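You operate a simulated robot arm through the tools that you are given. There is no shell and no other tool. Be economical: measure what you need, move in short steps, check, and stop when the job is done.

Carry out the task below with a simulated two-armed robot. There is one attempt and no reset: what you move stays moved.

JOB
Take the small carton from the right bench and put it on the top deck of the trolley. Then take the dry pack from the left bench and leave it on the wait bay. Then fetch the big yellow cap and set it on the left bench. Then shut the left drawer of the middle bench. Then open the left drawer of the right bench, press the hold button of the teal meter to switch it off and shut the drawer again. Then take the small bin marked "spares" from the fourth shelf from the bottom of the narrow rack and put it on the top shelf of the left rack. Then put the small grey cap from the green table on the green book on the top shelf of the left rack. Then pull the right drawer of the left bench open. Do these in the order given.

It is judged by the outcome, as a careful person would: the job done as asked, and still so three seconds after it is handed in. It fails if anything else is knocked over, pushed out of place, dropped, spilled or broken. Lids that push on must go on centred and level and be pressed home; caps that screw on are set level and turned clockwise until they are tight.

ROBOT AND FRAMES
Two 7-joint arms with two-finger parallel grippers on one trunk, on a base that drives. Base frame: it is fixed to the floor where the robot stands at the start and does not move with it; the origin is under the middle of the robot, x ahead of it, y to its left, z up; the surface under the hand at the start is at about z = 0.75. Readings come in m, rad, newtons and seconds.
The left shoulder is at the start at [0.07, 0.134, 1.076], the right one opposite. With the tool pointing down near the work surface each hand reaches from about 0.1 to 0.64 m from the robot's upright axis, wherever it stands, measured 20 degrees to its own side. Places, roughly: big yellow cap (3x3x2 cm) [0.6, 4, 0.8]; book [-1.5, 5.25, 1]; dry pack [0.5, 2.75, 0.75]; hold button of the teal meter [0.5, 0.4, 0.6]; left bench [0.6, 2.4, 0.8]; left drawer of the middle bench [0.2, 1.5, 0.6]; left drawer of the right bench [0.4, 0.2, 0.6]; right drawer of the left bench [0.4, 2, 0.6]; small bin [-3.25, 2.5, 1.25]; small carton [0.5, 0, 0.75]; small grey cap (3x3x2 cm) [-3.2, 3.7, 0.8]; top deck of the trolley [-1.3, 3.4, 0.8]; top shelf of the left rack [-2, 5.3, 1.1]; wait bay [-1.7, 5.3, 1.1]. Payload 1.57 kg a hand.
Tool frame (each hand has its own): the origin (TCP) lies between the finger pads and is the grasp point; the fingertips stand 0.03 m ahead of it; z points along the fingers, y is the line along which they close. Largest opening 0.08 m; finger width 0.017, thickness 0.012; the body of the gripper, 0.04 by 0.082 m, starts 0.08 m behind the TCP.
Orientation is that of the tool frame in the base frame, as [roll, pitch, yaw] about the fixed x, y, z axes, in that order (R = Rz(yaw) Ry(pitch) Rx(roll)). With the fingers straight down and closing along the base's y, the tool's x points along the base's -x, its y along +y and its z along -z.

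CONTROLS
- The arms move only by the tool step_arm. It takes "left_commands", "right_commands" or both (then of equal length, played together; a hand with none holds still); each is a list of rows, each an object of numbers (a shift or turn left out is 0, a gripper value left out holds the last): "x", "y", "z": the shift along the tool's x, y, z in m; "ax", "ay", "az": the turn, a rotation vector about the tool's x, y, z in rad; "hand": the finger opening in m, from 0 to 0.08. In form: [{"x": .., "y": .., "z": .., "ax": .., "ay": .., "az": .., "hand": ..}, ...]. A call has 1 to 8 rows; each row shifts and turns the commanded pose from where the row before left it, along the tool's axes as they then stand. A row lasts 0.2 s, in which the tool goes at most 0.05 m and 0.15 rad; a call with a longer step from one row to the next is refused whole, and so is a gripper value outside its range. Where a pose cannot be reached the arm comes as near as it can. A force on the tool above 40 N (or 10 N above the force at the start of the call, whichever is more), or a blocked arm, ends the call early, and 0.2 s more pass. Each finger travels about 0.153 m/s and halts on what it meets, pressing with about 33 N; the grip force reading is that of the motor and also rises with nothing between the fingers. The clock runs only during rows and for 0.2 s after the last one: add rows that do not move to give the fingers time. The reply holds the time, the measured pose of the TCP, the force on the tool along the base axes, the opening and the grip force, in the units named above and with some noise, with the torque about the TCP (base axes, N m) and any sound that the robot's microphone picked up.
- Cameras (640 x 400 px; columns grow to the right, rows downward): "scene" is now at [0.1115, 0.0509, 1.2865]; the picture's right is [0.63, -0.77, 0.00], its down [-0.57, -0.46, -0.68] and it looks along [0.53, 0.43, -0.73] (base axes); focal length 214 px, centre (320, 200). "left" rides on the left gripper at [0.072, 0.007, -0.122] in its tool frame; the picture's right is [-0.09, 1.00, 0.00], its down [-0.84, -0.08, -0.54] and it looks along [-0.54, -0.05, 0.84] (tool axes); focal length 238 px, centre (320, 200). "right" rides on the right gripper at [0.072, -0.007, -0.122] in its tool frame; the picture's right is [0.09, 1.00, 0.00], its down [-0.84, 0.08, -0.54] and it looks along [-0.54, 0.05, 0.84] (tool axes); focal length 238 px, centre (320, 200). There is no depth. A picture from a camera that has moved, and an enlarged one, comes with that camera's place and axes in the base frame and with its lens.
- camera(camera): a new picture of that camera. The clock stands still meanwhile.
- raise_lower(by): slides the trunk up (or, below 0, down) by that many m; the arms and the scene camera ride with it, the base frame stays. It gives what a move gives, with no picture.
- roll_base(legs): drives the robot by 1 to 6 legs, each [ahead, left, turn to the left] in m, m and rad, along the robot's own axes; the way and the turn of a leg run together, so that a leg with both is an arc; at most 1.5 m and 3.142 rad a leg. The arms and the cameras ride along, it lands a little off, and it stops where it bumps. It gives what a move gives.
- head_to(pan, tilt): turns the head with the scene camera to pan (to the left, within 1.501 rad either way) and tilt (down, from -0.506 to 1.204), counted from straight ahead of the robot. It gives what a move gives.
- zoom(camera, box): a new picture of the part [left, top, right, bottom] of that camera's present view, enlarged. The clock stands still meanwhile.
- finish_job(): hands the job in; it is judged then, once.

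Work in short steps. Places have to be worked out from the pictures, the camera data and where the tool is seen: move nearer, look again, correct. Check each grasp and each placing, and mend what went wrong. You have 217 turns and 228 pictures in all, those below and enlarged ones among them. Open the grippers and draw the arms clear of the work before you hand the job in, unless the task says otherwise; then end with one line.

The tools are called by a JSON object that holds its "op" and its "data". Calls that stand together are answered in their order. step_arm: Moves the arms, as the interface text tells. Its arguments: {"type":"object","properties":{"left_commands":{"type":"array","items":{"type":"object","properties":{"x":{"type":"number"},"y":{"type":"number"},"z":{"type":"number"},"ax":{"type":"number"},"ay":{"type":"number"},"az":{"type":"number"},"hand":{"type":"number"}}}},"right_commands":{"type":"array","items":{"type":"object","properties":{"x":{"type":"number"},"y":{"type":"number"},"z":{"type":"number"},"ax":{"type":"number"},"ay":{"type":"number"},"az":{"type":"number"},"hand":{"type":"number"}}}}},"required":[]} The other tools are called the same way: raise_lower (by) slides the trunk up or down; roll_base (legs) drives the base; head_to (pan, tilt) turns the head that bears the scene camera; camera (camera) takes a picture; zoom (camera, box) takes an enlarged picture of a part of a camera's view; finish_job () hands the job in.

At the start:

```text
time: 0.0
left_eef_pos: [0.2945, 0.4519, 1.0943]
left_orientation: [-3.14, 0.0, 3.141]
left_wrist_force: [1.0, 0.3, -0.1]
left_wrist_torque: [0.0, 0.02, 0.01]
left_width: 0.08
left_gripper_force: 0.0
right_eef_pos: [0.4573, 0.0647, 1.0762]
right_orientation: [3.141, 0.0, 3.139]
right_wrist_force: [0.8, 0.6, 0.4]
right_wrist_torque: [0.01, -0.03, 0.01]
right_width: 0.0797
right_gripper_force: 0.1
trunk travel left (down, up): [-0.65, 0.29]
robot x, y, heading: [0.0025, 0.0019, -0.002]
head pan, tilt: [0.684, 0.819]
```

scene: 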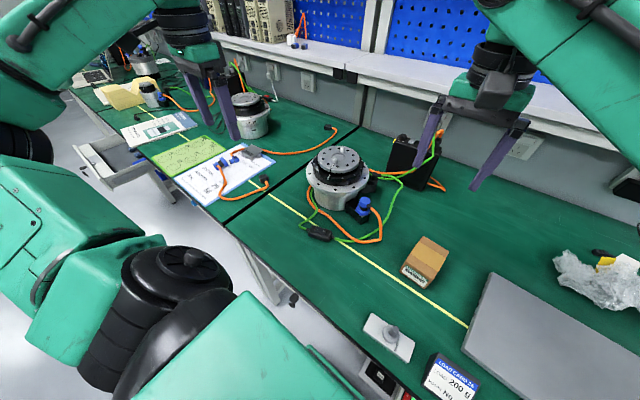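
right: 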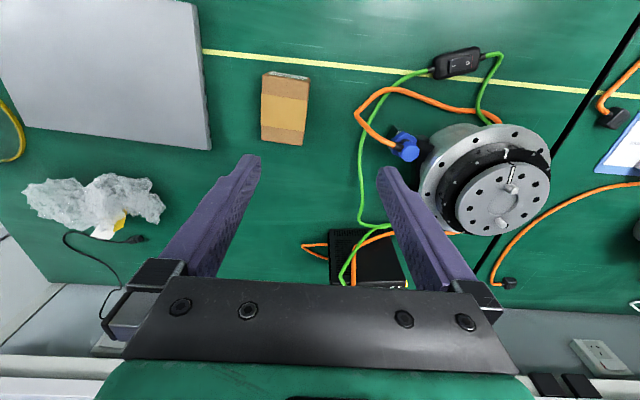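
left: 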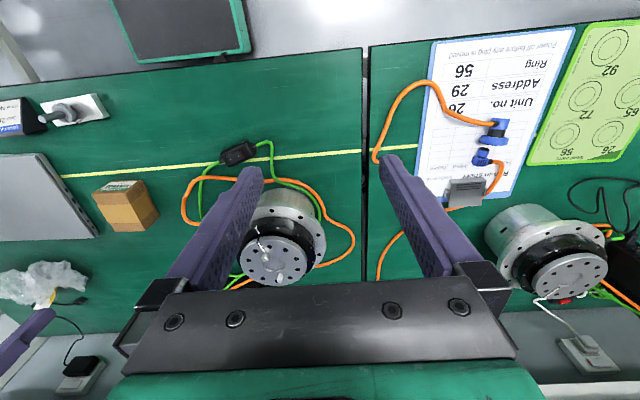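

I start with a closer look at the carton from the right hand camera and the scene camera.

{"op": "zoom", "data": {"camera": "right", "box": [220, 50, 380, 150]}}

{"op": "zoom", "data": {"camera": "scene", "box": [340, 220, 500, 320]}}

```text
4.00 times, centred on (300, 100) of right
camera zoom: at [0.3863, 0.0566, 1.1985], right [-0.09, 1.0, 0.0], down [0.84, 0.08, 0.54], along [0.54, 0.05, -0.84], focal length 953 px, centre (400, 600)
```

zoom: 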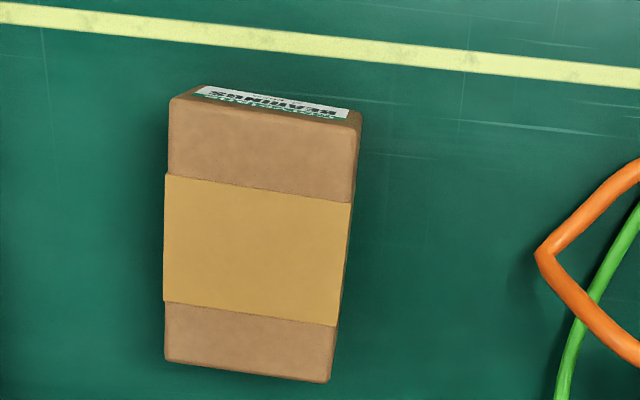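

```text
4.00 times, centred on (420, 270) of scene
camera zoom: at [0.1115, 0.0509, 1.2865], right [0.63, -0.77, 0.0], down [-0.57, -0.46, -0.68], along [0.53, 0.43, -0.73], focal length 858 px, centre (-80, -80)
```

zoom: 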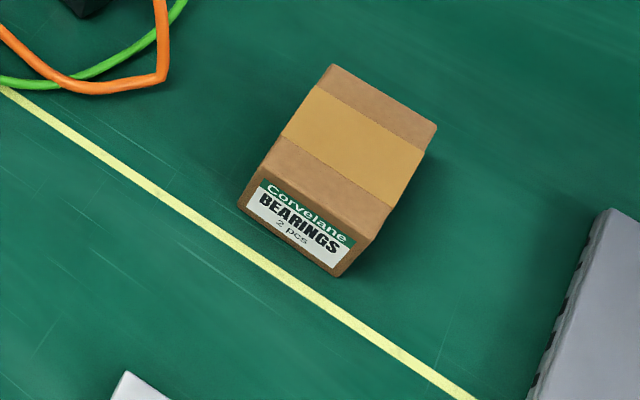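

The carton measures about 7 cm by 10 cm by 6.5 cm, centred near (0.48, 0.007). I bring the right hand above it and turn it slightly to line up.

{"op": "step_arm", "data": {"right_commands": [{"x": -0.011, "y": -0.029, "az": 0.06}, {"x": -0.012, "y": -0.028}, {"z": 0.045}, {"z": 0.045}, {"z": 0.045}, {"z": 0.035}]}}

{"op": "camera", "data": {"camera": "right"}}

```text
time: 1.4
left_eef_pos: [0.2948, 0.4523, 1.0955]
left_orientation: [-3.141, 0.0, 3.141]
left_wrist_force: [-0.3, 0.0, -0.8]
left_wrist_torque: [0.02, 0.02, -0.02]
left_width: 0.0801
left_gripper_force: 0.1
right_eef_pos: [0.4802, 0.0077, 0.9064]
right_orientation: [-3.141, -0.001, 3.08]
right_wrist_force: [-0.2, -0.4, -0.1]
right_wrist_torque: [0.0, -0.01, 0.02]
right_width: 0.08
right_gripper_force: 0.1
trunk travel left (down, up): [-0.65, 0.29]
robot x, y, heading: [0.0034, -0.0021, -0.001]
head pan, tilt: [0.684, 0.819]
```

```text
222 pictures are left
camera right: at [0.4089, 0.0035, 1.0275], right [-0.03, 1.0, 0.0], down [0.84, 0.03, 0.54], along [0.54, 0.02, -0.84], focal length 238 px, centre (320, 200)
```

right: 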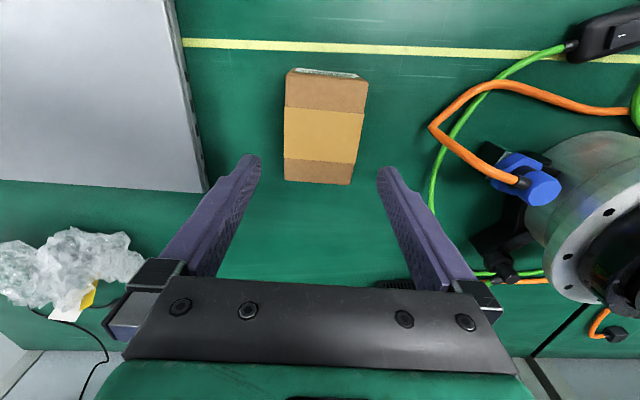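

The carton is centred between the fingers. I go straight down and close on it.

{"op": "step_arm", "data": {"right_commands": [{"z": 0.04}, {"z": 0.04}, {"z": 0.038}, {"hand": 0.05}, {"hand": 0.04}, {"hand": 0.04}]}}

{"op": "camera", "data": {"camera": "right"}}

```text
time: 2.8
left_eef_pos: [0.2926, 0.4531, 1.0956]
left_orientation: [3.141, 0.002, -3.14]
left_wrist_force: [-0.4, 0.1, -1.1]
left_wrist_torque: [-0.03, -0.03, 0.01]
left_width: 0.0803
left_gripper_force: 0.1
right_eef_pos: [0.478, 0.0088, 0.7899]
right_orientation: [3.14, 0.001, 3.082]
right_wrist_force: [1.6, 3.6, 12.7]
right_wrist_torque: [0.17, 0.66, -0.12]
right_width: 0.0698
right_gripper_force: 32.9
trunk travel left (down, up): [-0.65, 0.29]
robot x, y, heading: [0.0024, 0.0031, 0.004]
head pan, tilt: [0.684, 0.819]
```

```text
221 pictures are left
camera right: at [0.4058, 0.0044, 0.911], right [-0.03, 1.0, 0.0], down [0.84, 0.03, 0.54], along [0.54, 0.02, -0.84], focal length 238 px, centre (320, 200)
```

right: 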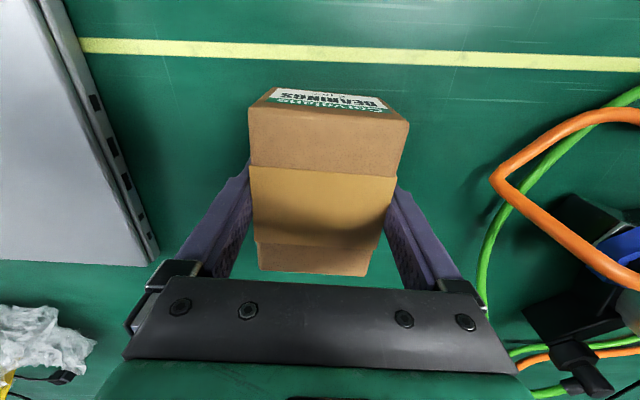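

Grasped, with the opening at 0.070. I lift it.

{"op": "step_arm", "data": {"right_commands": [{"z": -0.04}, {"z": -0.05}, {"z": -0.05}, {"z": -0.05}, {"z": -0.05}]}}

{"op": "head_to", "data": {"pan": 1.5, "tilt": 0.4}}

{"op": "camera", "data": {"camera": "scene"}}

{"op": "camera", "data": {"camera": "right"}}

```text
time: 4.0
left_eef_pos: [0.2933, 0.4527, 1.0951]
left_orientation: [-3.141, 0.001, 3.14]
left_wrist_force: [-0.3, 0.0, -0.5]
left_wrist_torque: [0.02, -0.02, -0.02]
left_width: 0.0799
left_gripper_force: 0.1
right_eef_pos: [0.4807, 0.0112, 1.0293]
right_orientation: [3.141, 0.001, 3.081]
right_wrist_force: [0.1, -0.3, -2.4]
right_wrist_torque: [0.01, -0.05, 0.02]
right_width: 0.0697
right_gripper_force: 33.6
trunk travel left (down, up): [-0.65, 0.29]
robot x, y, heading: [0.0003, 0.0006, 0.002]
head pan, tilt: [0.684, 0.819]
```

```text
time: 5.1
left_eef_pos: [0.2931, 0.451, 1.0944]
left_orientation: [-3.14, -0.001, 3.141]
left_wrist_force: [1.1, -0.2, -0.6]
left_wrist_torque: [-0.02, 0.01, 0.0]
left_width: 0.0803
left_gripper_force: 0.0
right_eef_pos: [0.4818, 0.0108, 1.0281]
right_orientation: [-3.141, -0.002, 3.081]
right_wrist_force: [0.2, 0.0, -2.1]
right_wrist_torque: [0.0, -0.03, 0.01]
right_width: 0.0695
right_gripper_force: 32.8
trunk travel left (down, up): [-0.65, 0.29]
robot x, y, heading: [-0.0004, -0.0015, 0.0]
head pan, tilt: [1.499, 0.4]
```

```text
220 pictures are left
camera scene: at [0.0568, 0.0928, 1.3232], right [1.0, -0.07, 0.0], down [-0.03, -0.39, -0.92], along [0.07, 0.92, -0.39], focal length 214 px, centre (320, 200)
```

scene: 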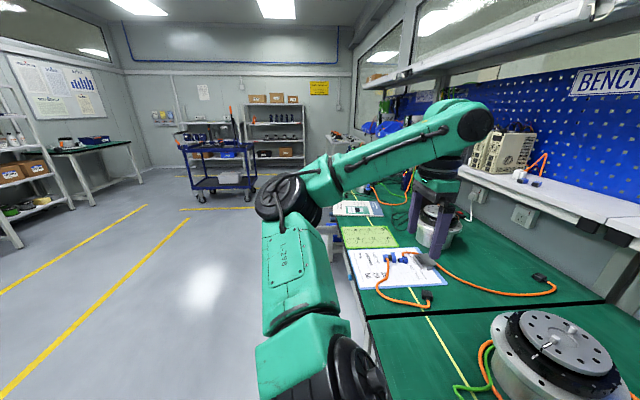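

```text
219 pictures are left
camera right: at [0.4101, 0.0066, 1.1496], right [-0.03, 1.0, 0.0], down [0.84, 0.03, 0.54], along [0.54, 0.02, -0.84], focal length 238 px, centre (320, 200)
```

right: 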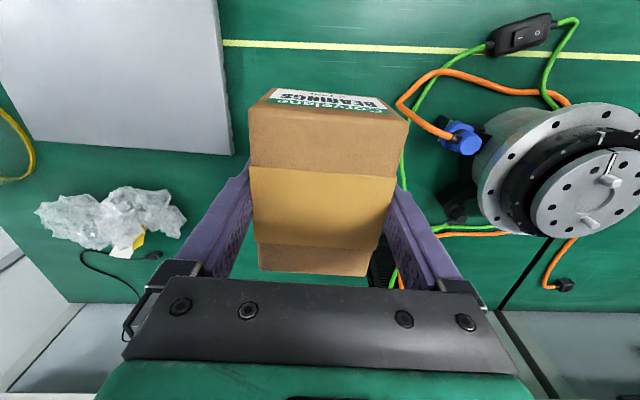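

Carton held. I back away from the bench, turn left, drive towards the trolley and look at it.

{"op": "roll_base", "data": {"legs": [[-1.0, 0, 0], [0, 0, 1.571], [1.4, 0.2, 0]]}}

{"op": "head_to", "data": {"pan": 0, "tilt": 0.4}}

{"op": "camera", "data": {"camera": "scene"}}

```text
time: 20.8
left_eef_pos: [-1.6843, 1.6744, 1.0942]
left_orientation: [3.14, 0.001, -1.557]
left_wrist_force: [-0.2, 0.2, 0.1]
left_wrist_torque: [0.01, 0.03, -0.01]
left_width: 0.0801
left_gripper_force: 0.1
right_eef_pos: [-1.2447, 1.8707, 1.0298]
right_orientation: [3.141, 0.0, -1.616]
right_wrist_force: [0.3, 0.6, -1.7]
right_wrist_torque: [-0.01, 0.01, 0.02]
right_width: 0.0696
right_gripper_force: 33.2
trunk travel left (down, up): [-0.65, 0.29]
robot x, y, heading: [-1.2269, 1.3878, 1.589]
head pan, tilt: [1.499, 0.4]
```

```text
time: 22.4
left_eef_pos: [-1.6837, 1.675, 1.095]
left_orientation: [3.141, 0.0, -1.558]
left_wrist_force: [0.1, -0.6, -0.2]
left_wrist_torque: [0.0, 0.04, 0.02]
left_width: 0.0801
left_gripper_force: 0.0
right_eef_pos: [-1.244, 1.8691, 1.0278]
right_orientation: [-3.14, 0.0, -1.616]
right_wrist_force: [0.0, -0.8, -2.3]
right_wrist_torque: [0.03, -0.01, 0.01]
right_width: 0.0697
right_gripper_force: 32.9
trunk travel left (down, up): [-0.65, 0.29]
robot x, y, heading: [-1.2303, 1.3877, 1.585]
head pan, tilt: [0.0, 0.4]
```

```text
218 pictures are left
camera scene: at [-1.2299, 1.5311, 1.3232], right [1.0, 0.02, 0.0], down [0.01, -0.39, -0.92], along [-0.01, 0.92, -0.39], focal length 214 px, centre (320, 200)
```

scene: 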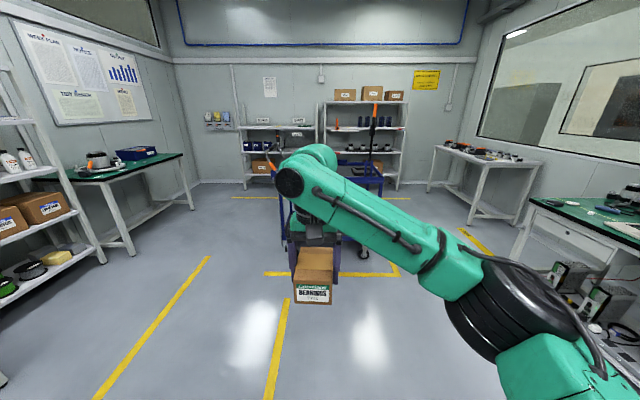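

The trolley is straight ahead, behind the arm. I drive closer and look with both cameras.

{"op": "roll_base", "data": {"legs": [[0.7, 0.0, -0.014]]}}

{"op": "head_to", "data": {"pan": 0, "tilt": 0.55}}

{"op": "camera", "data": {"camera": "scene"}}

{"op": "camera", "data": {"camera": "left"}}

```text
time: 26.2
left_eef_pos: [-1.6879, 2.3699, 1.0938]
left_orientation: [-3.14, 0.0, -1.566]
left_wrist_force: [0.4, -1.2, 0.0]
left_wrist_torque: [-0.03, 0.01, -0.02]
left_width: 0.08
left_gripper_force: 0.0
right_eef_pos: [-1.2473, 2.5602, 1.0281]
right_orientation: [3.141, -0.001, -1.626]
right_wrist_force: [-0.2, -0.1, -2.1]
right_wrist_torque: [-0.01, 0.0, 0.05]
right_width: 0.0699
right_gripper_force: 33.3
trunk travel left (down, up): [-0.65, 0.29]
robot x, y, heading: [-1.2359, 2.079, 1.577]
head pan, tilt: [0.0, 0.4]
```

```text
time: 26.9
left_eef_pos: [-1.6866, 2.37, 1.0952]
left_orientation: [-3.141, 0.0, -1.565]
left_wrist_force: [-0.4, 1.2, -0.7]
left_wrist_torque: [-0.01, -0.03, -0.03]
left_width: 0.0799
left_gripper_force: 0.1
right_eef_pos: [-1.2465, 2.561, 1.028]
right_orientation: [-3.142, -0.003, -1.626]
right_wrist_force: [1.0, 1.0, -2.3]
right_wrist_torque: [-0.01, 0.0, 0.0]
right_width: 0.0701
right_gripper_force: 32.9
trunk travel left (down, up): [-0.65, 0.29]
robot x, y, heading: [-1.2326, 2.081, 1.571]
head pan, tilt: [0.0, 0.55]
```

```text
217 pictures are left
camera scene: at [-1.2352, 2.2192, 1.3095], right [1.0, 0.0, 0.0], down [0.0, -0.52, -0.85], along [0.0, 0.85, -0.52], focal length 214 px, centre (320, 200)
```

scene: 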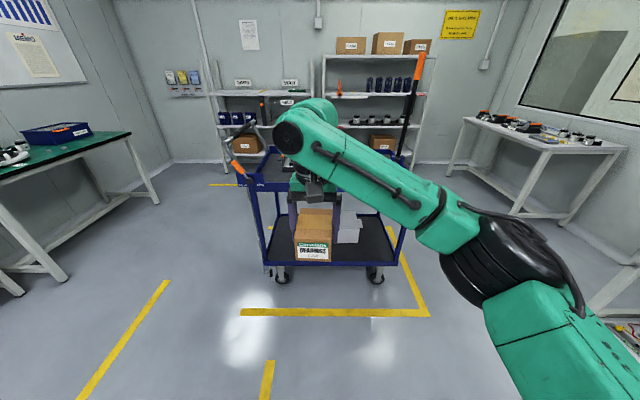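

```text
216 pictures are left
camera left: at [-1.6938, 2.2998, 1.2171], right [-1.0, 0.09, 0.0], down [0.07, 0.84, 0.54], along [0.05, 0.54, -0.84], focal length 238 px, centre (320, 200)
```

left: 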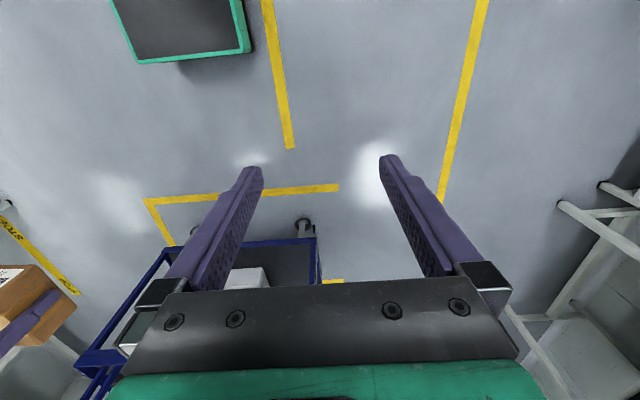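

I raise the trunk for a higher view over the trolley.

{"op": "raise_lower", "data": {"by": 0.28}}

{"op": "roll_base", "data": {"legs": [[0.35, 0.0, 0]]}}

{"op": "camera", "data": {"camera": "right"}}

{"op": "camera", "data": {"camera": "scene"}}

{"op": "camera", "data": {"camera": "left"}}

```text
time: 29.7
left_eef_pos: [-1.6872, 2.372, 1.3752]
left_orientation: [-3.14, -0.001, -1.565]
left_wrist_force: [-0.2, 0.0, 1.0]
left_wrist_torque: [-0.01, 0.0, -0.03]
left_width: 0.0799
left_gripper_force: 0.1
right_eef_pos: [-1.2479, 2.5606, 1.3088]
right_orientation: [3.14, 0.001, -1.627]
right_wrist_force: [-0.4, -0.3, -2.3]
right_wrist_torque: [-0.02, 0.04, 0.01]
right_width: 0.0696
right_gripper_force: 32.7
trunk travel left (down, up): [-0.93, 0.01]
robot x, y, heading: [-1.2356, 2.0779, 1.575]
head pan, tilt: [0.0, 0.55]
```

```text
time: 32.0
left_eef_pos: [-1.6854, 2.7227, 1.3769]
left_orientation: [3.14, 0.003, -1.573]
left_wrist_force: [-0.8, -0.7, 0.5]
left_wrist_torque: [0.06, 0.0, 0.02]
left_width: 0.08
left_gripper_force: 0.1
right_eef_pos: [-1.2427, 2.9082, 1.3096]
right_orientation: [3.141, 0.002, -1.635]
right_wrist_force: [-0.3, 0.0, -1.3]
right_wrist_torque: [0.04, 0.01, 0.04]
right_width: 0.0699
right_gripper_force: 33.4
trunk travel left (down, up): [-0.93, 0.01]
robot x, y, heading: [-1.2323, 2.425, 1.569]
head pan, tilt: [0.0, 0.55]
```

```text
215 pictures are left
camera right: at [-1.2407, 2.8345, 1.4311], right [-1.0, -0.03, 0.0], down [-0.02, 0.84, 0.54], along [-0.01, 0.54, -0.84], focal length 238 px, centre (320, 200)
```

right: 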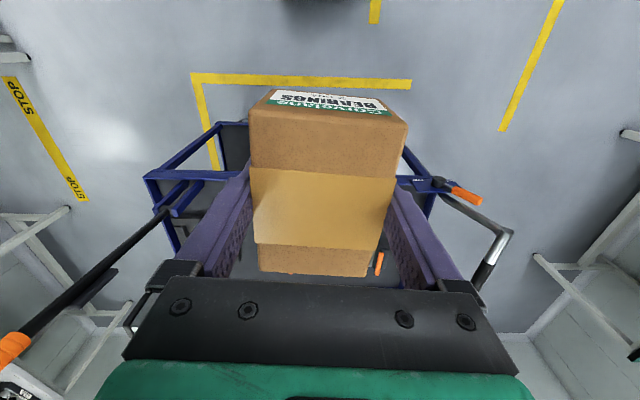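

```text
214 pictures are left
camera scene: at [-1.2342, 2.5665, 1.5898], right [1.0, 0.0, 0.0], down [0.0, -0.52, -0.85], along [0.0, 0.85, -0.52], focal length 214 px, centre (320, 200)
```

scene: 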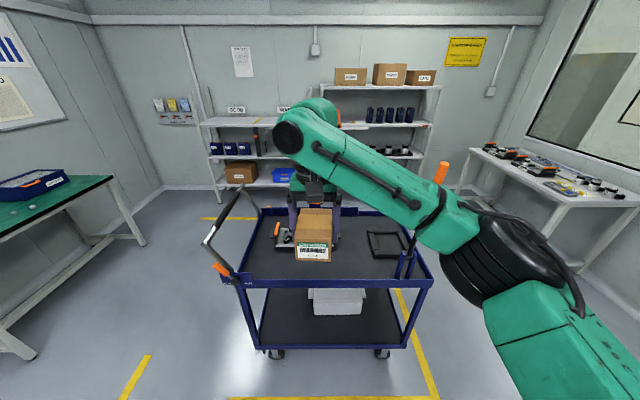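

```text
213 pictures are left
camera left: at [-1.6921, 2.6513, 1.4979], right [-1.0, 0.1, 0.0], down [0.08, 0.84, 0.54], along [0.05, 0.54, -0.84], focal length 238 px, centre (320, 200)
```

left: 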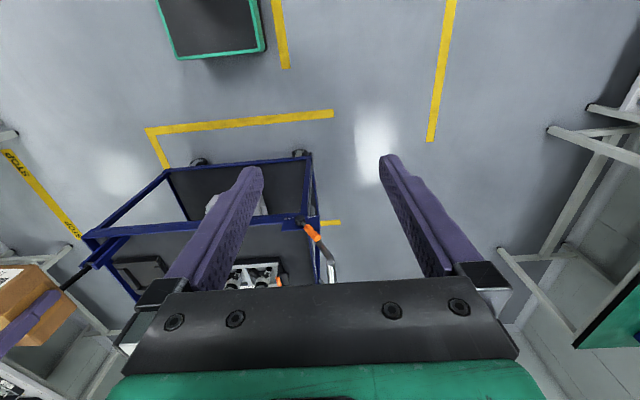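

The top deck is mostly visible, with a gripper-like item and a black tray on it. I move the right hand aside to see the space in between.

{"op": "step_arm", "data": {"right_commands": [{"y": -0.05, "z": -0.02}, {"y": -0.05, "z": -0.02}, {"y": -0.05}, {"y": -0.05}]}}

{"op": "camera", "data": {"camera": "scene"}}

```text
refused: row 1 steps farther than a row can; nothing moved
```

```text
212 pictures are left
camera scene: at [-1.2342, 2.5665, 1.5898], right [1.0, 0.0, 0.0], down [0.0, -0.52, -0.85], along [0.0, 0.85, -0.52], focal length 214 px, centre (320, 200)
```

scene: 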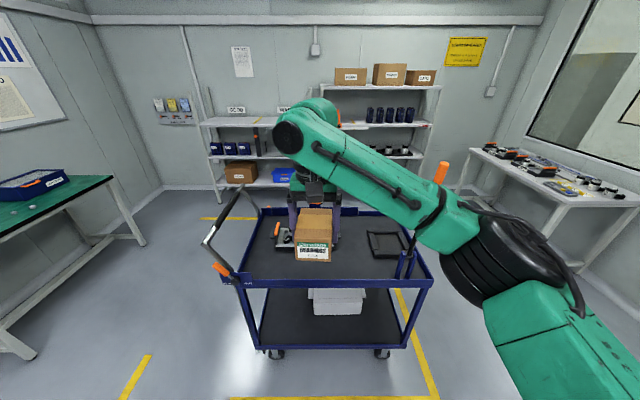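

The combined step was too long for one row, so I repeat it within the limit.

{"op": "step_arm", "data": {"right_commands": [{"y": -0.045}, {"y": -0.045}, {"y": -0.045}, {"y": -0.045}]}}

{"op": "camera", "data": {"camera": "scene"}}

```text
time: 33.0
left_eef_pos: [-1.6833, 2.7266, 1.3754]
left_orientation: [3.141, -0.001, -1.575]
left_wrist_force: [0.8, 0.4, 0.1]
left_wrist_torque: [0.01, 0.05, 0.01]
left_width: 0.0801
left_gripper_force: 0.0
right_eef_pos: [-1.0604, 2.9003, 1.3074]
right_orientation: [3.14, -0.002, -1.634]
right_wrist_force: [0.6, 0.4, -2.1]
right_wrist_torque: [-0.02, 0.01, 0.01]
right_width: 0.0695
right_gripper_force: 32.6
trunk travel left (down, up): [-0.93, 0.01]
robot x, y, heading: [-1.2366, 2.4284, 1.571]
head pan, tilt: [0.0, 0.55]
```

```text
211 pictures are left
camera scene: at [-1.2316, 2.5705, 1.5894], right [1.0, 0.0, 0.0], down [0.0, -0.52, -0.85], along [0.0, 0.85, -0.52], focal length 214 px, centre (320, 200)
```

scene: 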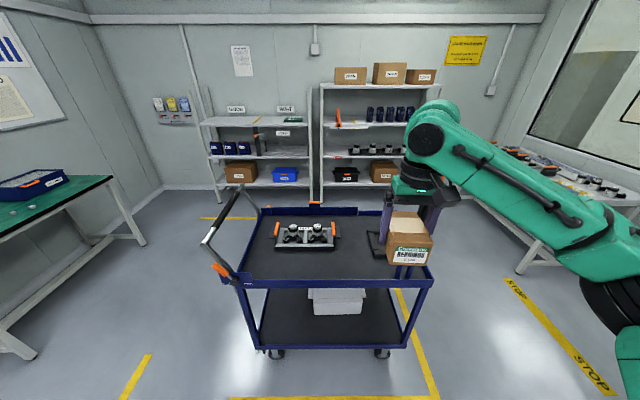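

The deck's front middle is free. I draw the left hand back and up to clear the trolley handle, then drive nearer.

{"op": "step_arm", "data": {"left_commands": [{"x": 0.03, "z": -0.03}, {"x": 0.03, "z": -0.03}, {"x": 0.03, "z": -0.03}, {"x": 0.02, "z": -0.04}, {"z": -0.04}], "right_commands": [{"y": 0.03}, {"y": 0.03}, {"y": 0.03}, {}, {}]}}

{"op": "roll_base", "data": {"legs": [[0.38, 0.0, 0]]}}

{"op": "raise_lower", "data": {"by": -0.24}}

{"op": "head_to", "data": {"pan": 0, "tilt": 0.9}}

{"op": "camera", "data": {"camera": "scene"}}

{"op": "camera", "data": {"camera": "right"}}

```text
time: 34.2
left_eef_pos: [-1.695, 2.651, 1.4767]
left_orientation: [3.141, 0.001, -1.577]
left_wrist_force: [-0.2, -0.9, 0.0]
left_wrist_torque: [-0.03, -0.02, -0.01]
left_width: 0.0798
left_gripper_force: 0.1
left hand out of reach, approached as far as the arm can: row 4, 5
right_eef_pos: [-1.1536, 2.9075, 1.3079]
right_orientation: [-3.14, -0.002, -1.637]
right_wrist_force: [0.2, 0.3, -3.0]
right_wrist_torque: [0.02, 0.0, 0.03]
right_width: 0.0699
right_gripper_force: 33.1
trunk travel left (down, up): [-0.93, 0.01]
robot x, y, heading: [-1.2355, 2.427, 1.568]
head pan, tilt: [0.0, 0.55]
```

```text
time: 36.6
left_eef_pos: [-1.6907, 3.026, 1.477]
left_orientation: [3.141, 0.005, -1.58]
left_wrist_force: [0.0, -0.4, -0.2]
left_wrist_torque: [0.03, 0.04, 0.02]
left_width: 0.0801
left_gripper_force: 0.1
right_eef_pos: [-1.1466, 3.2812, 1.3101]
right_orientation: [-3.141, 0.002, -1.64]
right_wrist_force: [-0.3, 0.4, -2.0]
right_wrist_torque: [0.03, 0.02, 0.0]
right_width: 0.0698
right_gripper_force: 33.1
trunk travel left (down, up): [-0.93, 0.01]
robot x, y, heading: [-1.2337, 2.8112, 1.559]
head pan, tilt: [0.0, 0.55]
```

```text
time: 39.1
left_eef_pos: [-1.6897, 3.0309, 1.238]
left_orientation: [3.141, 0.003, -1.58]
left_wrist_force: [0.1, 0.3, -0.1]
left_wrist_torque: [-0.03, 0.0, 0.02]
left_width: 0.08
left_gripper_force: 0.1
right_eef_pos: [-1.1465, 3.2836, 1.0684]
right_orientation: [3.141, 0.001, -1.641]
right_wrist_force: [0.2, -0.6, -2.7]
right_wrist_torque: [0.0, -0.04, 0.0]
right_width: 0.0695
right_gripper_force: 32.6
trunk travel left (down, up): [-0.69, 0.25]
robot x, y, heading: [-1.2314, 2.81, 1.563]
head pan, tilt: [0.0, 0.55]
```

```text
time: 40.0
left_eef_pos: [-1.691, 3.031, 1.2393]
left_orientation: [-3.141, 0.002, -1.579]
left_wrist_force: [0.5, 0.3, 0.3]
left_wrist_torque: [0.01, 0.03, 0.02]
left_width: 0.0802
left_gripper_force: 0.1
right_eef_pos: [-1.1473, 3.2845, 1.0698]
right_orientation: [3.14, -0.001, -1.642]
right_wrist_force: [0.5, 0.2, -2.1]
right_wrist_torque: [-0.02, 0.0, 0.0]
right_width: 0.0699
right_gripper_force: 32.6
trunk travel left (down, up): [-0.69, 0.25]
robot x, y, heading: [-1.2341, 2.8094, 1.56]
head pan, tilt: [0.0, 0.901]
```

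```text
210 pictures are left
camera scene: at [-1.2309, 2.9349, 1.3202], right [1.0, -0.01, 0.0], down [-0.01, -0.78, -0.62], along [0.01, 0.62, -0.78], focal length 214 px, centre (320, 200)
```

scene: 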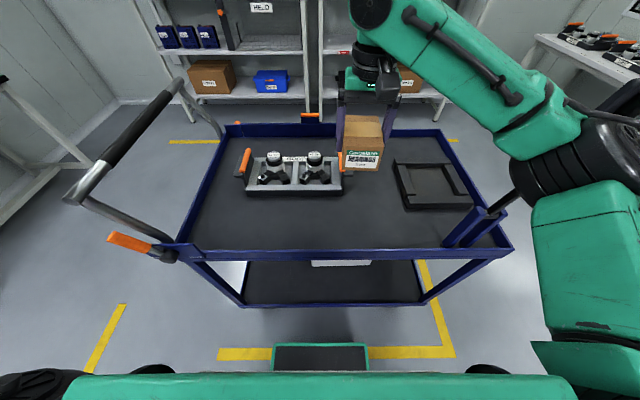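

```text
209 pictures are left
camera right: at [-1.1456, 3.2107, 1.1899], right [-1.0, -0.02, 0.0], down [-0.02, 0.84, 0.54], along [-0.01, 0.54, -0.84], focal length 238 px, centre (320, 200)
```

right: 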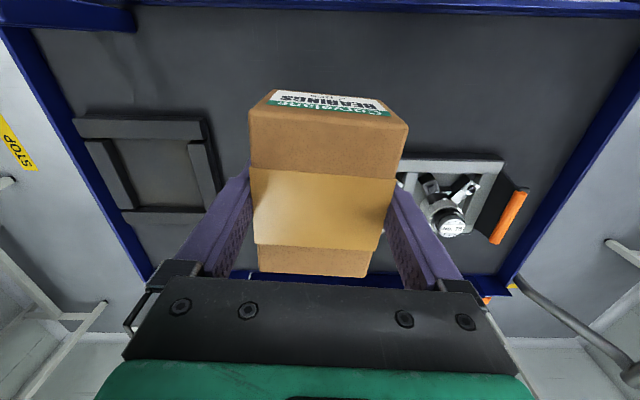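

The spot in front of the tray is clear. I lower the carton there, slightly nearer to me.

{"op": "step_arm", "data": {"right_commands": [{"x": 0.02, "az": -0.06}, {"z": 0.045}, {"z": 0.045}, {"z": 0.045}, {"z": 0.045}]}}

{"op": "camera", "data": {"camera": "right"}}

{"op": "camera", "data": {"camera": "scene"}}

```text
time: 41.1
left_eef_pos: [-1.6897, 3.0311, 1.2377]
left_orientation: [-3.141, -0.001, -1.579]
left_wrist_force: [0.3, -0.4, -0.1]
left_wrist_torque: [-0.03, -0.01, -0.01]
left_width: 0.0801
left_gripper_force: 0.0
right_eef_pos: [-1.1511, 3.2659, 0.8867]
right_orientation: [-3.14, 0.001, -1.58]
right_wrist_force: [0.1, -0.3, -3.1]
right_wrist_torque: [-0.03, 0.01, -0.01]
right_width: 0.0697
right_gripper_force: 32.6
trunk travel left (down, up): [-0.69, 0.25]
robot x, y, heading: [-1.2279, 2.8071, 1.563]
head pan, tilt: [0.0, 0.901]
```

```text
208 pictures are left
camera right: at [-1.1439, 3.192, 1.0084], right [-1.0, -0.08, 0.0], down [-0.07, 0.84, 0.54], along [-0.05, 0.54, -0.84], focal length 238 px, centre (320, 200)
```

right: 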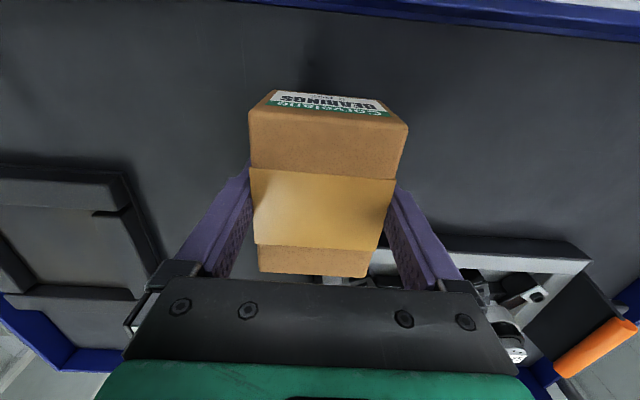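

```text
207 pictures are left
camera scene: at [-1.2308, 2.9358, 1.3201], right [1.0, -0.01, 0.0], down [-0.01, -0.78, -0.62], along [0.01, 0.62, -0.78], focal length 214 px, centre (320, 200)
```

scene: 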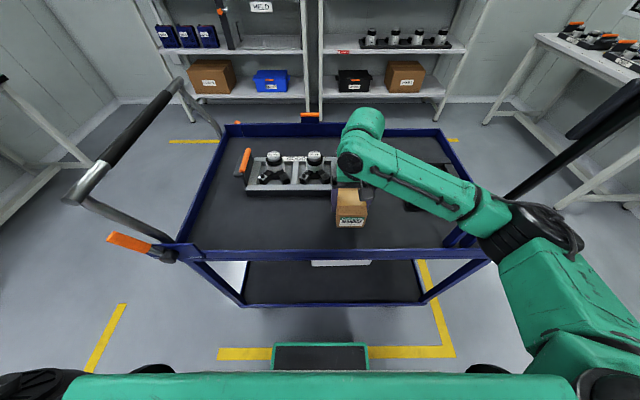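

I lower in small steps until the carton touches the deck.

{"op": "step_arm", "data": {"right_commands": [{"x": 0.01, "z": 0.02}, {"z": 0.01}, {"z": 0.005}, {}]}}

```text
time: 42.1
left_eef_pos: [-1.6901, 3.0306, 1.239]
left_orientation: [3.141, 0.0, -1.579]
left_wrist_force: [0.4, 0.5, -0.9]
left_wrist_torque: [0.0, -0.01, 0.03]
left_width: 0.0801
left_gripper_force: 0.0
right_eef_pos: [-1.1491, 3.2558, 0.8528]
right_orientation: [-3.141, -0.001, -1.583]
right_wrist_force: [-0.2, -0.2, -1.5]
right_wrist_torque: [0.01, 0.01, 0.02]
right_width: 0.0697
right_gripper_force: 33.1
trunk travel left (down, up): [-0.69, 0.25]
robot x, y, heading: [-1.2312, 2.8076, 1.563]
head pan, tilt: [0.0, 0.901]
```

No contact yet, so I keep stepping down.

{"op": "step_arm", "data": {"right_commands": [{"z": 0.005}, {"z": 0.005}, {"z": 0.005}, {}]}}

{"op": "zoom", "data": {"camera": "scene", "box": [290, 160, 410, 235]}}

```text
time: 43.1
left_eef_pos: [-1.69, 3.0292, 1.2388]
left_orientation: [3.141, 0.001, -1.579]
left_wrist_force: [-0.3, 0.5, -0.9]
left_wrist_torque: [0.0, -0.03, -0.02]
left_width: 0.08
left_gripper_force: 0.0
right_eef_pos: [-1.1473, 3.2539, 0.8395]
right_orientation: [-3.141, 0.002, -1.582]
right_wrist_force: [0.6, 1.8, 6.1]
right_wrist_torque: [-0.38, -0.15, 0.03]
right_width: 0.0697
right_gripper_force: 33.5
trunk travel left (down, up): [-0.69, 0.25]
robot x, y, heading: [-1.2328, 2.8078, 1.563]
head pan, tilt: [0.0, 0.901]
```

```text
5.33 times, centred on (350, 198) of scene
camera zoom: at [-1.231, 2.9341, 1.3204], right [1.0, -0.01, 0.0], down [-0.01, -0.78, -0.62], along [0.01, 0.62, -0.78], focal length 1144 px, centre (160, 213)
```

zoom: 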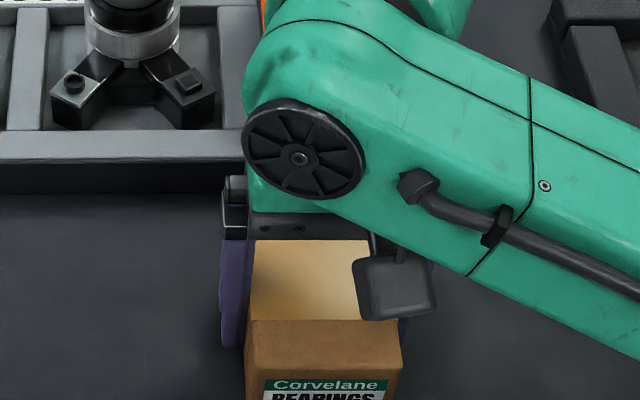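

Contact at z≈0.84. I open the fingers and rise.

{"op": "step_arm", "data": {"right_commands": [{"hand": 0.08}, {"hand": 0.08}, {"z": -0.04}, {"z": -0.05}, {"z": -0.05}, {"z": -0.05}, {"z": -0.05}]}}

{"op": "camera", "data": {"camera": "right"}}

```text
time: 44.8
left_eef_pos: [-1.69, 3.0298, 1.2378]
left_orientation: [3.141, 0.001, -1.579]
left_wrist_force: [0.0, -1.0, -0.5]
left_wrist_torque: [0.01, -0.05, 0.0]
left_width: 0.0801
left_gripper_force: 0.0
right_eef_pos: [-1.1478, 3.252, 1.0811]
right_orientation: [-3.141, 0.001, -1.582]
right_wrist_force: [-0.1, -1.0, -0.6]
right_wrist_torque: [-0.01, -0.01, -0.02]
right_width: 0.08
right_gripper_force: 0.1
trunk travel left (down, up): [-0.69, 0.25]
robot x, y, heading: [-1.229, 2.808, 1.562]
head pan, tilt: [0.0, 0.901]
```

```text
205 pictures are left
camera right: at [-1.1415, 3.1777, 1.2024], right [-1.0, -0.08, 0.0], down [-0.07, 0.84, 0.54], along [-0.04, 0.54, -0.84], focal length 238 px, centre (320, 200)
```

right: 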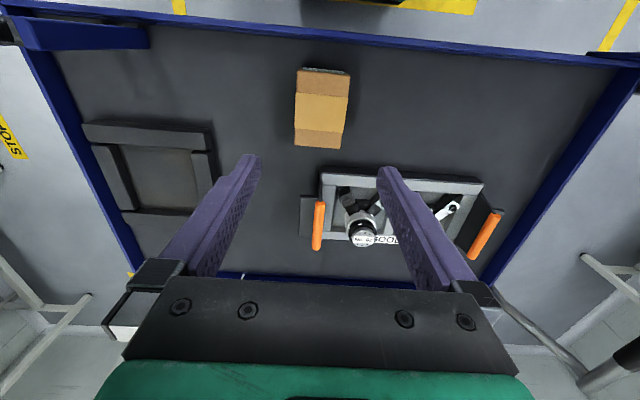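

The carton stands flat on the deck. Next is the dry pack: I back off, turn to the left bench and look.

{"op": "roll_base", "data": {"legs": [[-0.65, 0, 0], [0, 0, -1.56], [0.85, 0.0, 0], [0.0, 0.5, 0]]}}

{"op": "head_to", "data": {"pan": 0.3, "tilt": 0.65}}

{"op": "camera", "data": {"camera": "scene"}}

{"op": "camera", "data": {"camera": "left"}}

```text
time: 58.8
left_eef_pos: [-0.1513, 3.0993, 1.2388]
left_orientation: [3.141, 0.001, 3.127]
left_wrist_force: [-0.8, 0.0, 0.5]
left_wrist_torque: [0.03, -0.01, -0.02]
left_width: 0.08
left_gripper_force: 0.0
right_eef_pos: [0.0673, 2.5541, 1.0797]
right_orientation: [3.142, 0.0, 3.125]
right_wrist_force: [0.7, -0.9, 0.1]
right_wrist_torque: [0.02, 0.01, 0.0]
right_width: 0.08
right_gripper_force: 0.0
trunk travel left (down, up): [-0.69, 0.25]
robot x, y, heading: [-0.374, 2.637, -0.015]
head pan, tilt: [0.0, 0.901]
```

```text
time: 59.6
left_eef_pos: [-0.151, 3.0997, 1.237]
left_orientation: [3.141, 0.001, 3.128]
left_wrist_force: [0.1, 0.6, 0.3]
left_wrist_torque: [-0.04, 0.01, -0.01]
left_width: 0.0801
left_gripper_force: 0.1
right_eef_pos: [0.0692, 2.5554, 1.0806]
right_orientation: [3.141, 0.001, 3.125]
right_wrist_force: [-0.1, -0.2, -0.2]
right_wrist_torque: [0.0, 0.0, -0.01]
right_width: 0.08
right_gripper_force: 0.1
trunk travel left (down, up): [-0.69, 0.25]
robot x, y, heading: [-0.3772, 2.6425, -0.016]
head pan, tilt: [0.3, 0.649]
```

```text
204 pictures are left
camera scene: at [-0.2422, 2.6661, 1.3407], right [0.28, -0.96, 0.0], down [-0.58, -0.17, -0.8], along [0.76, 0.22, -0.61], focal length 214 px, centre (320, 200)
```

scene: 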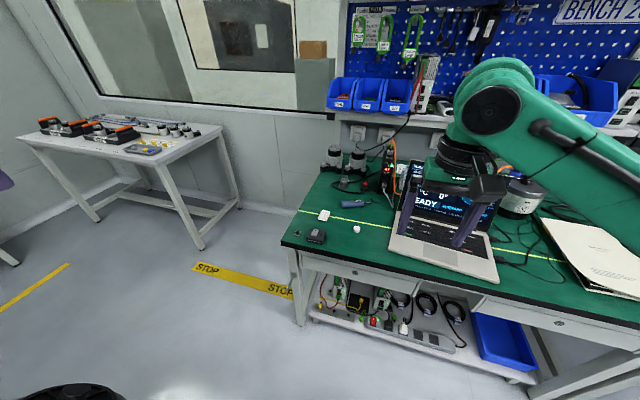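

```text
203 pictures are left
camera left: at [-0.2231, 3.1079, 1.3602], right [0.11, 0.99, 0.0], down [0.83, -0.09, 0.54], along [0.54, -0.06, -0.84], focal length 238 px, centre (320, 200)
```

left: 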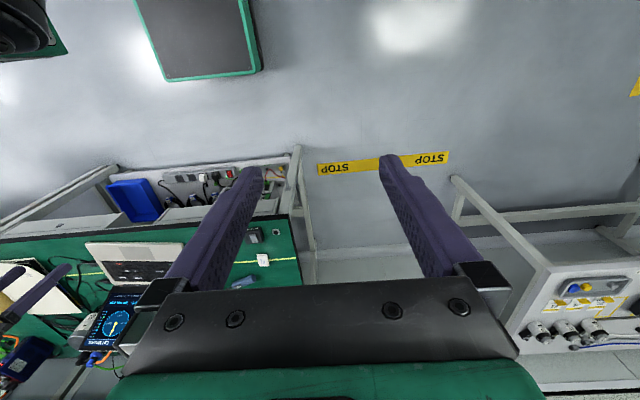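

I zoom on the small items at the left end of the bench.

{"op": "zoom", "data": {"camera": "scene", "box": [280, 180, 400, 255]}}

```text
5.33 times, centred on (340, 218) of scene
camera zoom: at [-0.2422, 2.6661, 1.3407], right [0.28, -0.96, 0.0], down [-0.58, -0.17, -0.8], along [0.76, 0.22, -0.61], focal length 1144 px, centre (213, 107)
```

zoom: 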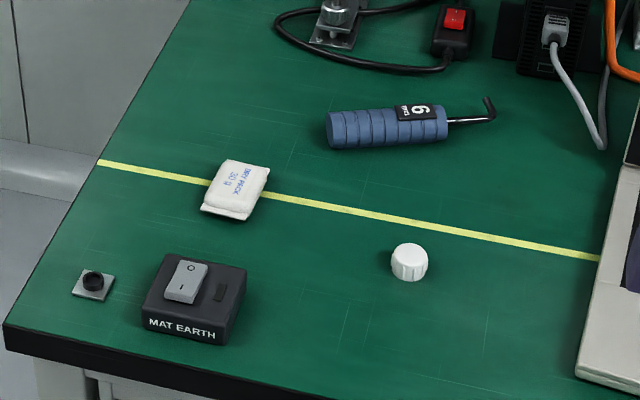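

The white dry pack is near (0.38, 2.83). I draw the right hand back and up, drive closer and bring the left hand over it.

{"op": "step_arm", "data": {"right_commands": [{"x": 0.04, "z": -0.02}, {"x": 0.04, "z": -0.02}, {"x": 0.04, "z": -0.02}, {"x": 0.04, "z": -0.02, "y": -0.02}, {"x": 0.04, "y": -0.03}, {"y": -0.04}]}}

{"op": "roll_base", "data": {"legs": [[0.3, 0.0, 0.015]]}}

{"op": "head_to", "data": {"pan": 0.4, "tilt": 0.85}}

{"op": "camera", "data": {"camera": "scene"}}

```text
time: 61.0
left_eef_pos: [-0.1532, 3.0982, 1.2384]
left_orientation: [3.14, 0.002, 3.127]
left_wrist_force: [-0.9, 0.3, 0.3]
left_wrist_torque: [0.02, -0.01, -0.01]
left_width: 0.0801
left_gripper_force: 0.0
right_eef_pos: [-0.1353, 2.4649, 1.1604]
right_orientation: [3.14, -0.002, 3.127]
right_wrist_force: [-0.7, -0.3, 0.0]
right_wrist_torque: [0.02, 0.01, -0.02]
right_width: 0.0801
right_gripper_force: 0.1
trunk travel left (down, up): [-0.69, 0.25]
robot x, y, heading: [-0.3754, 2.6418, -0.014]
head pan, tilt: [0.3, 0.649]
```

```text
time: 63.1
left_eef_pos: [0.1362, 3.1016, 1.2381]
left_orientation: [-3.141, 0.003, -3.14]
left_wrist_force: [-0.4, 0.1, 0.0]
left_wrist_torque: [0.04, 0.0, 0.0]
left_width: 0.0798
left_gripper_force: 0.1
right_eef_pos: [0.1643, 2.4689, 1.1622]
right_orientation: [-3.141, 0.002, -3.141]
right_wrist_force: [-0.1, -0.4, -0.4]
right_wrist_torque: [0.01, -0.02, 0.04]
right_width: 0.0803
right_gripper_force: 0.0
trunk travel left (down, up): [-0.69, 0.25]
robot x, y, heading: [-0.0778, 2.6417, 0.001]
head pan, tilt: [0.3, 0.649]
```

```text
time: 63.8
left_eef_pos: [0.138, 3.1009, 1.238]
left_orientation: [-3.141, 0.001, -3.139]
left_wrist_force: [-0.1, -0.2, -0.2]
left_wrist_torque: [-0.01, 0.03, -0.01]
left_width: 0.08
left_gripper_force: 0.1
right_eef_pos: [0.166, 2.4671, 1.1605]
right_orientation: [-3.14, 0.001, -3.139]
right_wrist_force: [-0.9, 0.0, 0.1]
right_wrist_torque: [-0.02, 0.05, 0.01]
right_width: 0.08
right_gripper_force: 0.0
trunk travel left (down, up): [-0.69, 0.25]
robot x, y, heading: [-0.0772, 2.6398, 0.002]
head pan, tilt: [0.4, 0.85]
```

```text
201 pictures are left
camera scene: at [0.044, 2.6709, 1.3241], right [0.39, -0.92, 0.0], down [-0.69, -0.29, -0.66], along [0.61, 0.26, -0.75], focal length 214 px, centre (320, 200)
```

scene: 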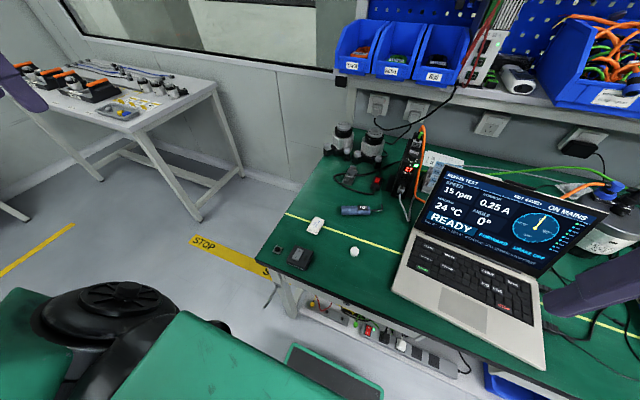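

I bring the left hand over the pack.

{"op": "step_arm", "data": {"left_commands": [{"x": -0.032, "y": -0.0334}, {"x": -0.032, "y": -0.0334}, {"x": -0.032, "y": -0.0334}, {"x": -0.032, "y": -0.0334}, {"x": -0.032, "y": -0.0334}, {"x": -0.032, "y": -0.0334}, {"x": -0.032, "y": -0.0334}, {"x": -0.031, "y": -0.0334}]}}

{"op": "step_arm", "data": {"left_commands": [{"z": 0.05}, {"z": 0.05}, {"z": 0.05}, {"z": 0.05}, {"z": 0.05}, {"z": 0.05}]}}

{"op": "camera", "data": {"camera": "left"}}

```text
time: 65.6
left_eef_pos: [0.3762, 2.8434, 1.2154]
left_orientation: [-3.141, 0.002, -3.137]
left_wrist_force: [-0.8, -0.4, -0.7]
left_wrist_torque: [0.04, 0.01, 0.02]
left_width: 0.0798
left_gripper_force: 0.0
left hand out of reach, approached as far as the arm can: row 7, 8
right_eef_pos: [0.1662, 2.4686, 1.16]
right_orientation: [-3.141, -0.001, -3.139]
right_wrist_force: [0.0, -0.4, -0.9]
right_wrist_torque: [0.02, 0.01, 0.03]
right_width: 0.0799
right_gripper_force: 0.1
trunk travel left (down, up): [-0.69, 0.25]
robot x, y, heading: [-0.0784, 2.6402, 0.001]
head pan, tilt: [0.4, 0.85]
```

```text
time: 67.0
left_eef_pos: [0.3759, 2.8439, 0.9129]
left_orientation: [3.141, 0.001, -3.141]
left_wrist_force: [-0.5, -0.6, 0.4]
left_wrist_torque: [-0.01, -0.02, 0.03]
left_width: 0.0801
left_gripper_force: 0.1
right_eef_pos: [0.1666, 2.4674, 1.1615]
right_orientation: [3.141, -0.002, -3.14]
right_wrist_force: [-0.2, 0.2, -0.7]
right_wrist_torque: [0.02, 0.02, 0.01]
right_width: 0.0802
right_gripper_force: 0.1
trunk travel left (down, up): [-0.69, 0.25]
robot x, y, heading: [-0.078, 2.6414, -0.0]
head pan, tilt: [0.4, 0.85]
```

```text
200 pictures are left
camera left: at [0.3038, 2.8513, 1.0351], right [0.09, 1.0, 0.0], down [0.84, -0.08, 0.54], along [0.54, -0.05, -0.84], focal length 238 px, centre (320, 200)
```

left: 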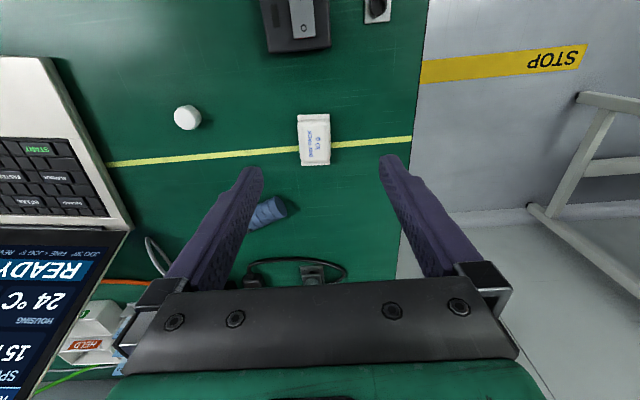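

I centre over the pack and descend, fingers partly closed.

{"op": "step_arm", "data": {"left_commands": [{"x": -0.018, "y": -0.008, "hand": 0.065}, {"z": 0.04}, {"z": 0.04}, {"z": 0.035}]}}

{"op": "camera", "data": {"camera": "left"}}

```text
time: 68.0
left_eef_pos: [0.3933, 2.8369, 0.7964]
left_orientation: [3.14, 0.002, -3.141]
left_wrist_force: [0.0, -1.0, -0.8]
left_wrist_torque: [0.0, 0.02, 0.0]
left_width: 0.0647
left_gripper_force: 0.0
right_eef_pos: [0.1656, 2.4692, 1.1611]
right_orientation: [-3.141, -0.002, -3.14]
right_wrist_force: [0.2, -0.5, -0.2]
right_wrist_torque: [0.01, 0.01, -0.01]
right_width: 0.0803
right_gripper_force: 0.1
trunk travel left (down, up): [-0.69, 0.25]
robot x, y, heading: [-0.0801, 2.6403, 0.003]
head pan, tilt: [0.4, 0.85]
```

```text
199 pictures are left
camera left: at [0.322, 2.8434, 0.9188], right [0.09, 1.0, 0.0], down [0.84, -0.08, 0.54], along [0.54, -0.05, -0.84], focal length 238 px, centre (320, 200)
```

left: 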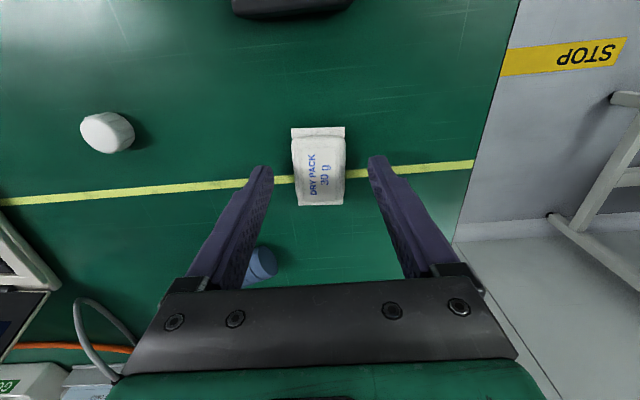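

I go down the last bit and close.

{"op": "step_arm", "data": {"left_commands": [{"z": 0.01}, {"z": 0.008}, {"hand": 0.02}, {"hand": 0.02}, {"hand": 0.01}]}}

{"op": "camera", "data": {"camera": "left"}}

```text
time: 69.2
left_eef_pos: [0.3893, 2.8369, 0.7809]
left_orientation: [-3.141, 0.002, -3.139]
left_wrist_force: [-0.3, 0.6, -0.3]
left_wrist_torque: [0.05, 0.01, 0.0]
left_width: 0.0372
left_gripper_force: 33.4
right_eef_pos: [0.1656, 2.468, 1.161]
right_orientation: [3.141, 0.001, -3.141]
right_wrist_force: [-0.5, 0.3, 0.1]
right_wrist_torque: [-0.03, 0.02, -0.03]
right_width: 0.0801
right_gripper_force: 0.0
trunk travel left (down, up): [-0.69, 0.25]
robot x, y, heading: [-0.0809, 2.6395, 0.004]
head pan, tilt: [0.4, 0.85]
```

```text
198 pictures are left
camera left: at [0.3178, 2.8441, 0.9031], right [0.09, 1.0, 0.0], down [0.84, -0.08, 0.54], along [0.54, -0.05, -0.84], focal length 238 px, centre (320, 200)
```

left: 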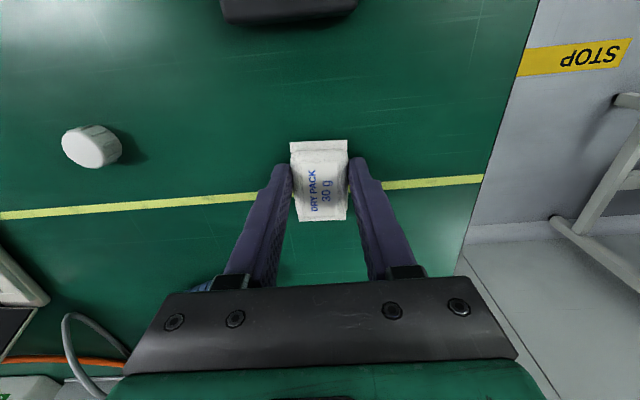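

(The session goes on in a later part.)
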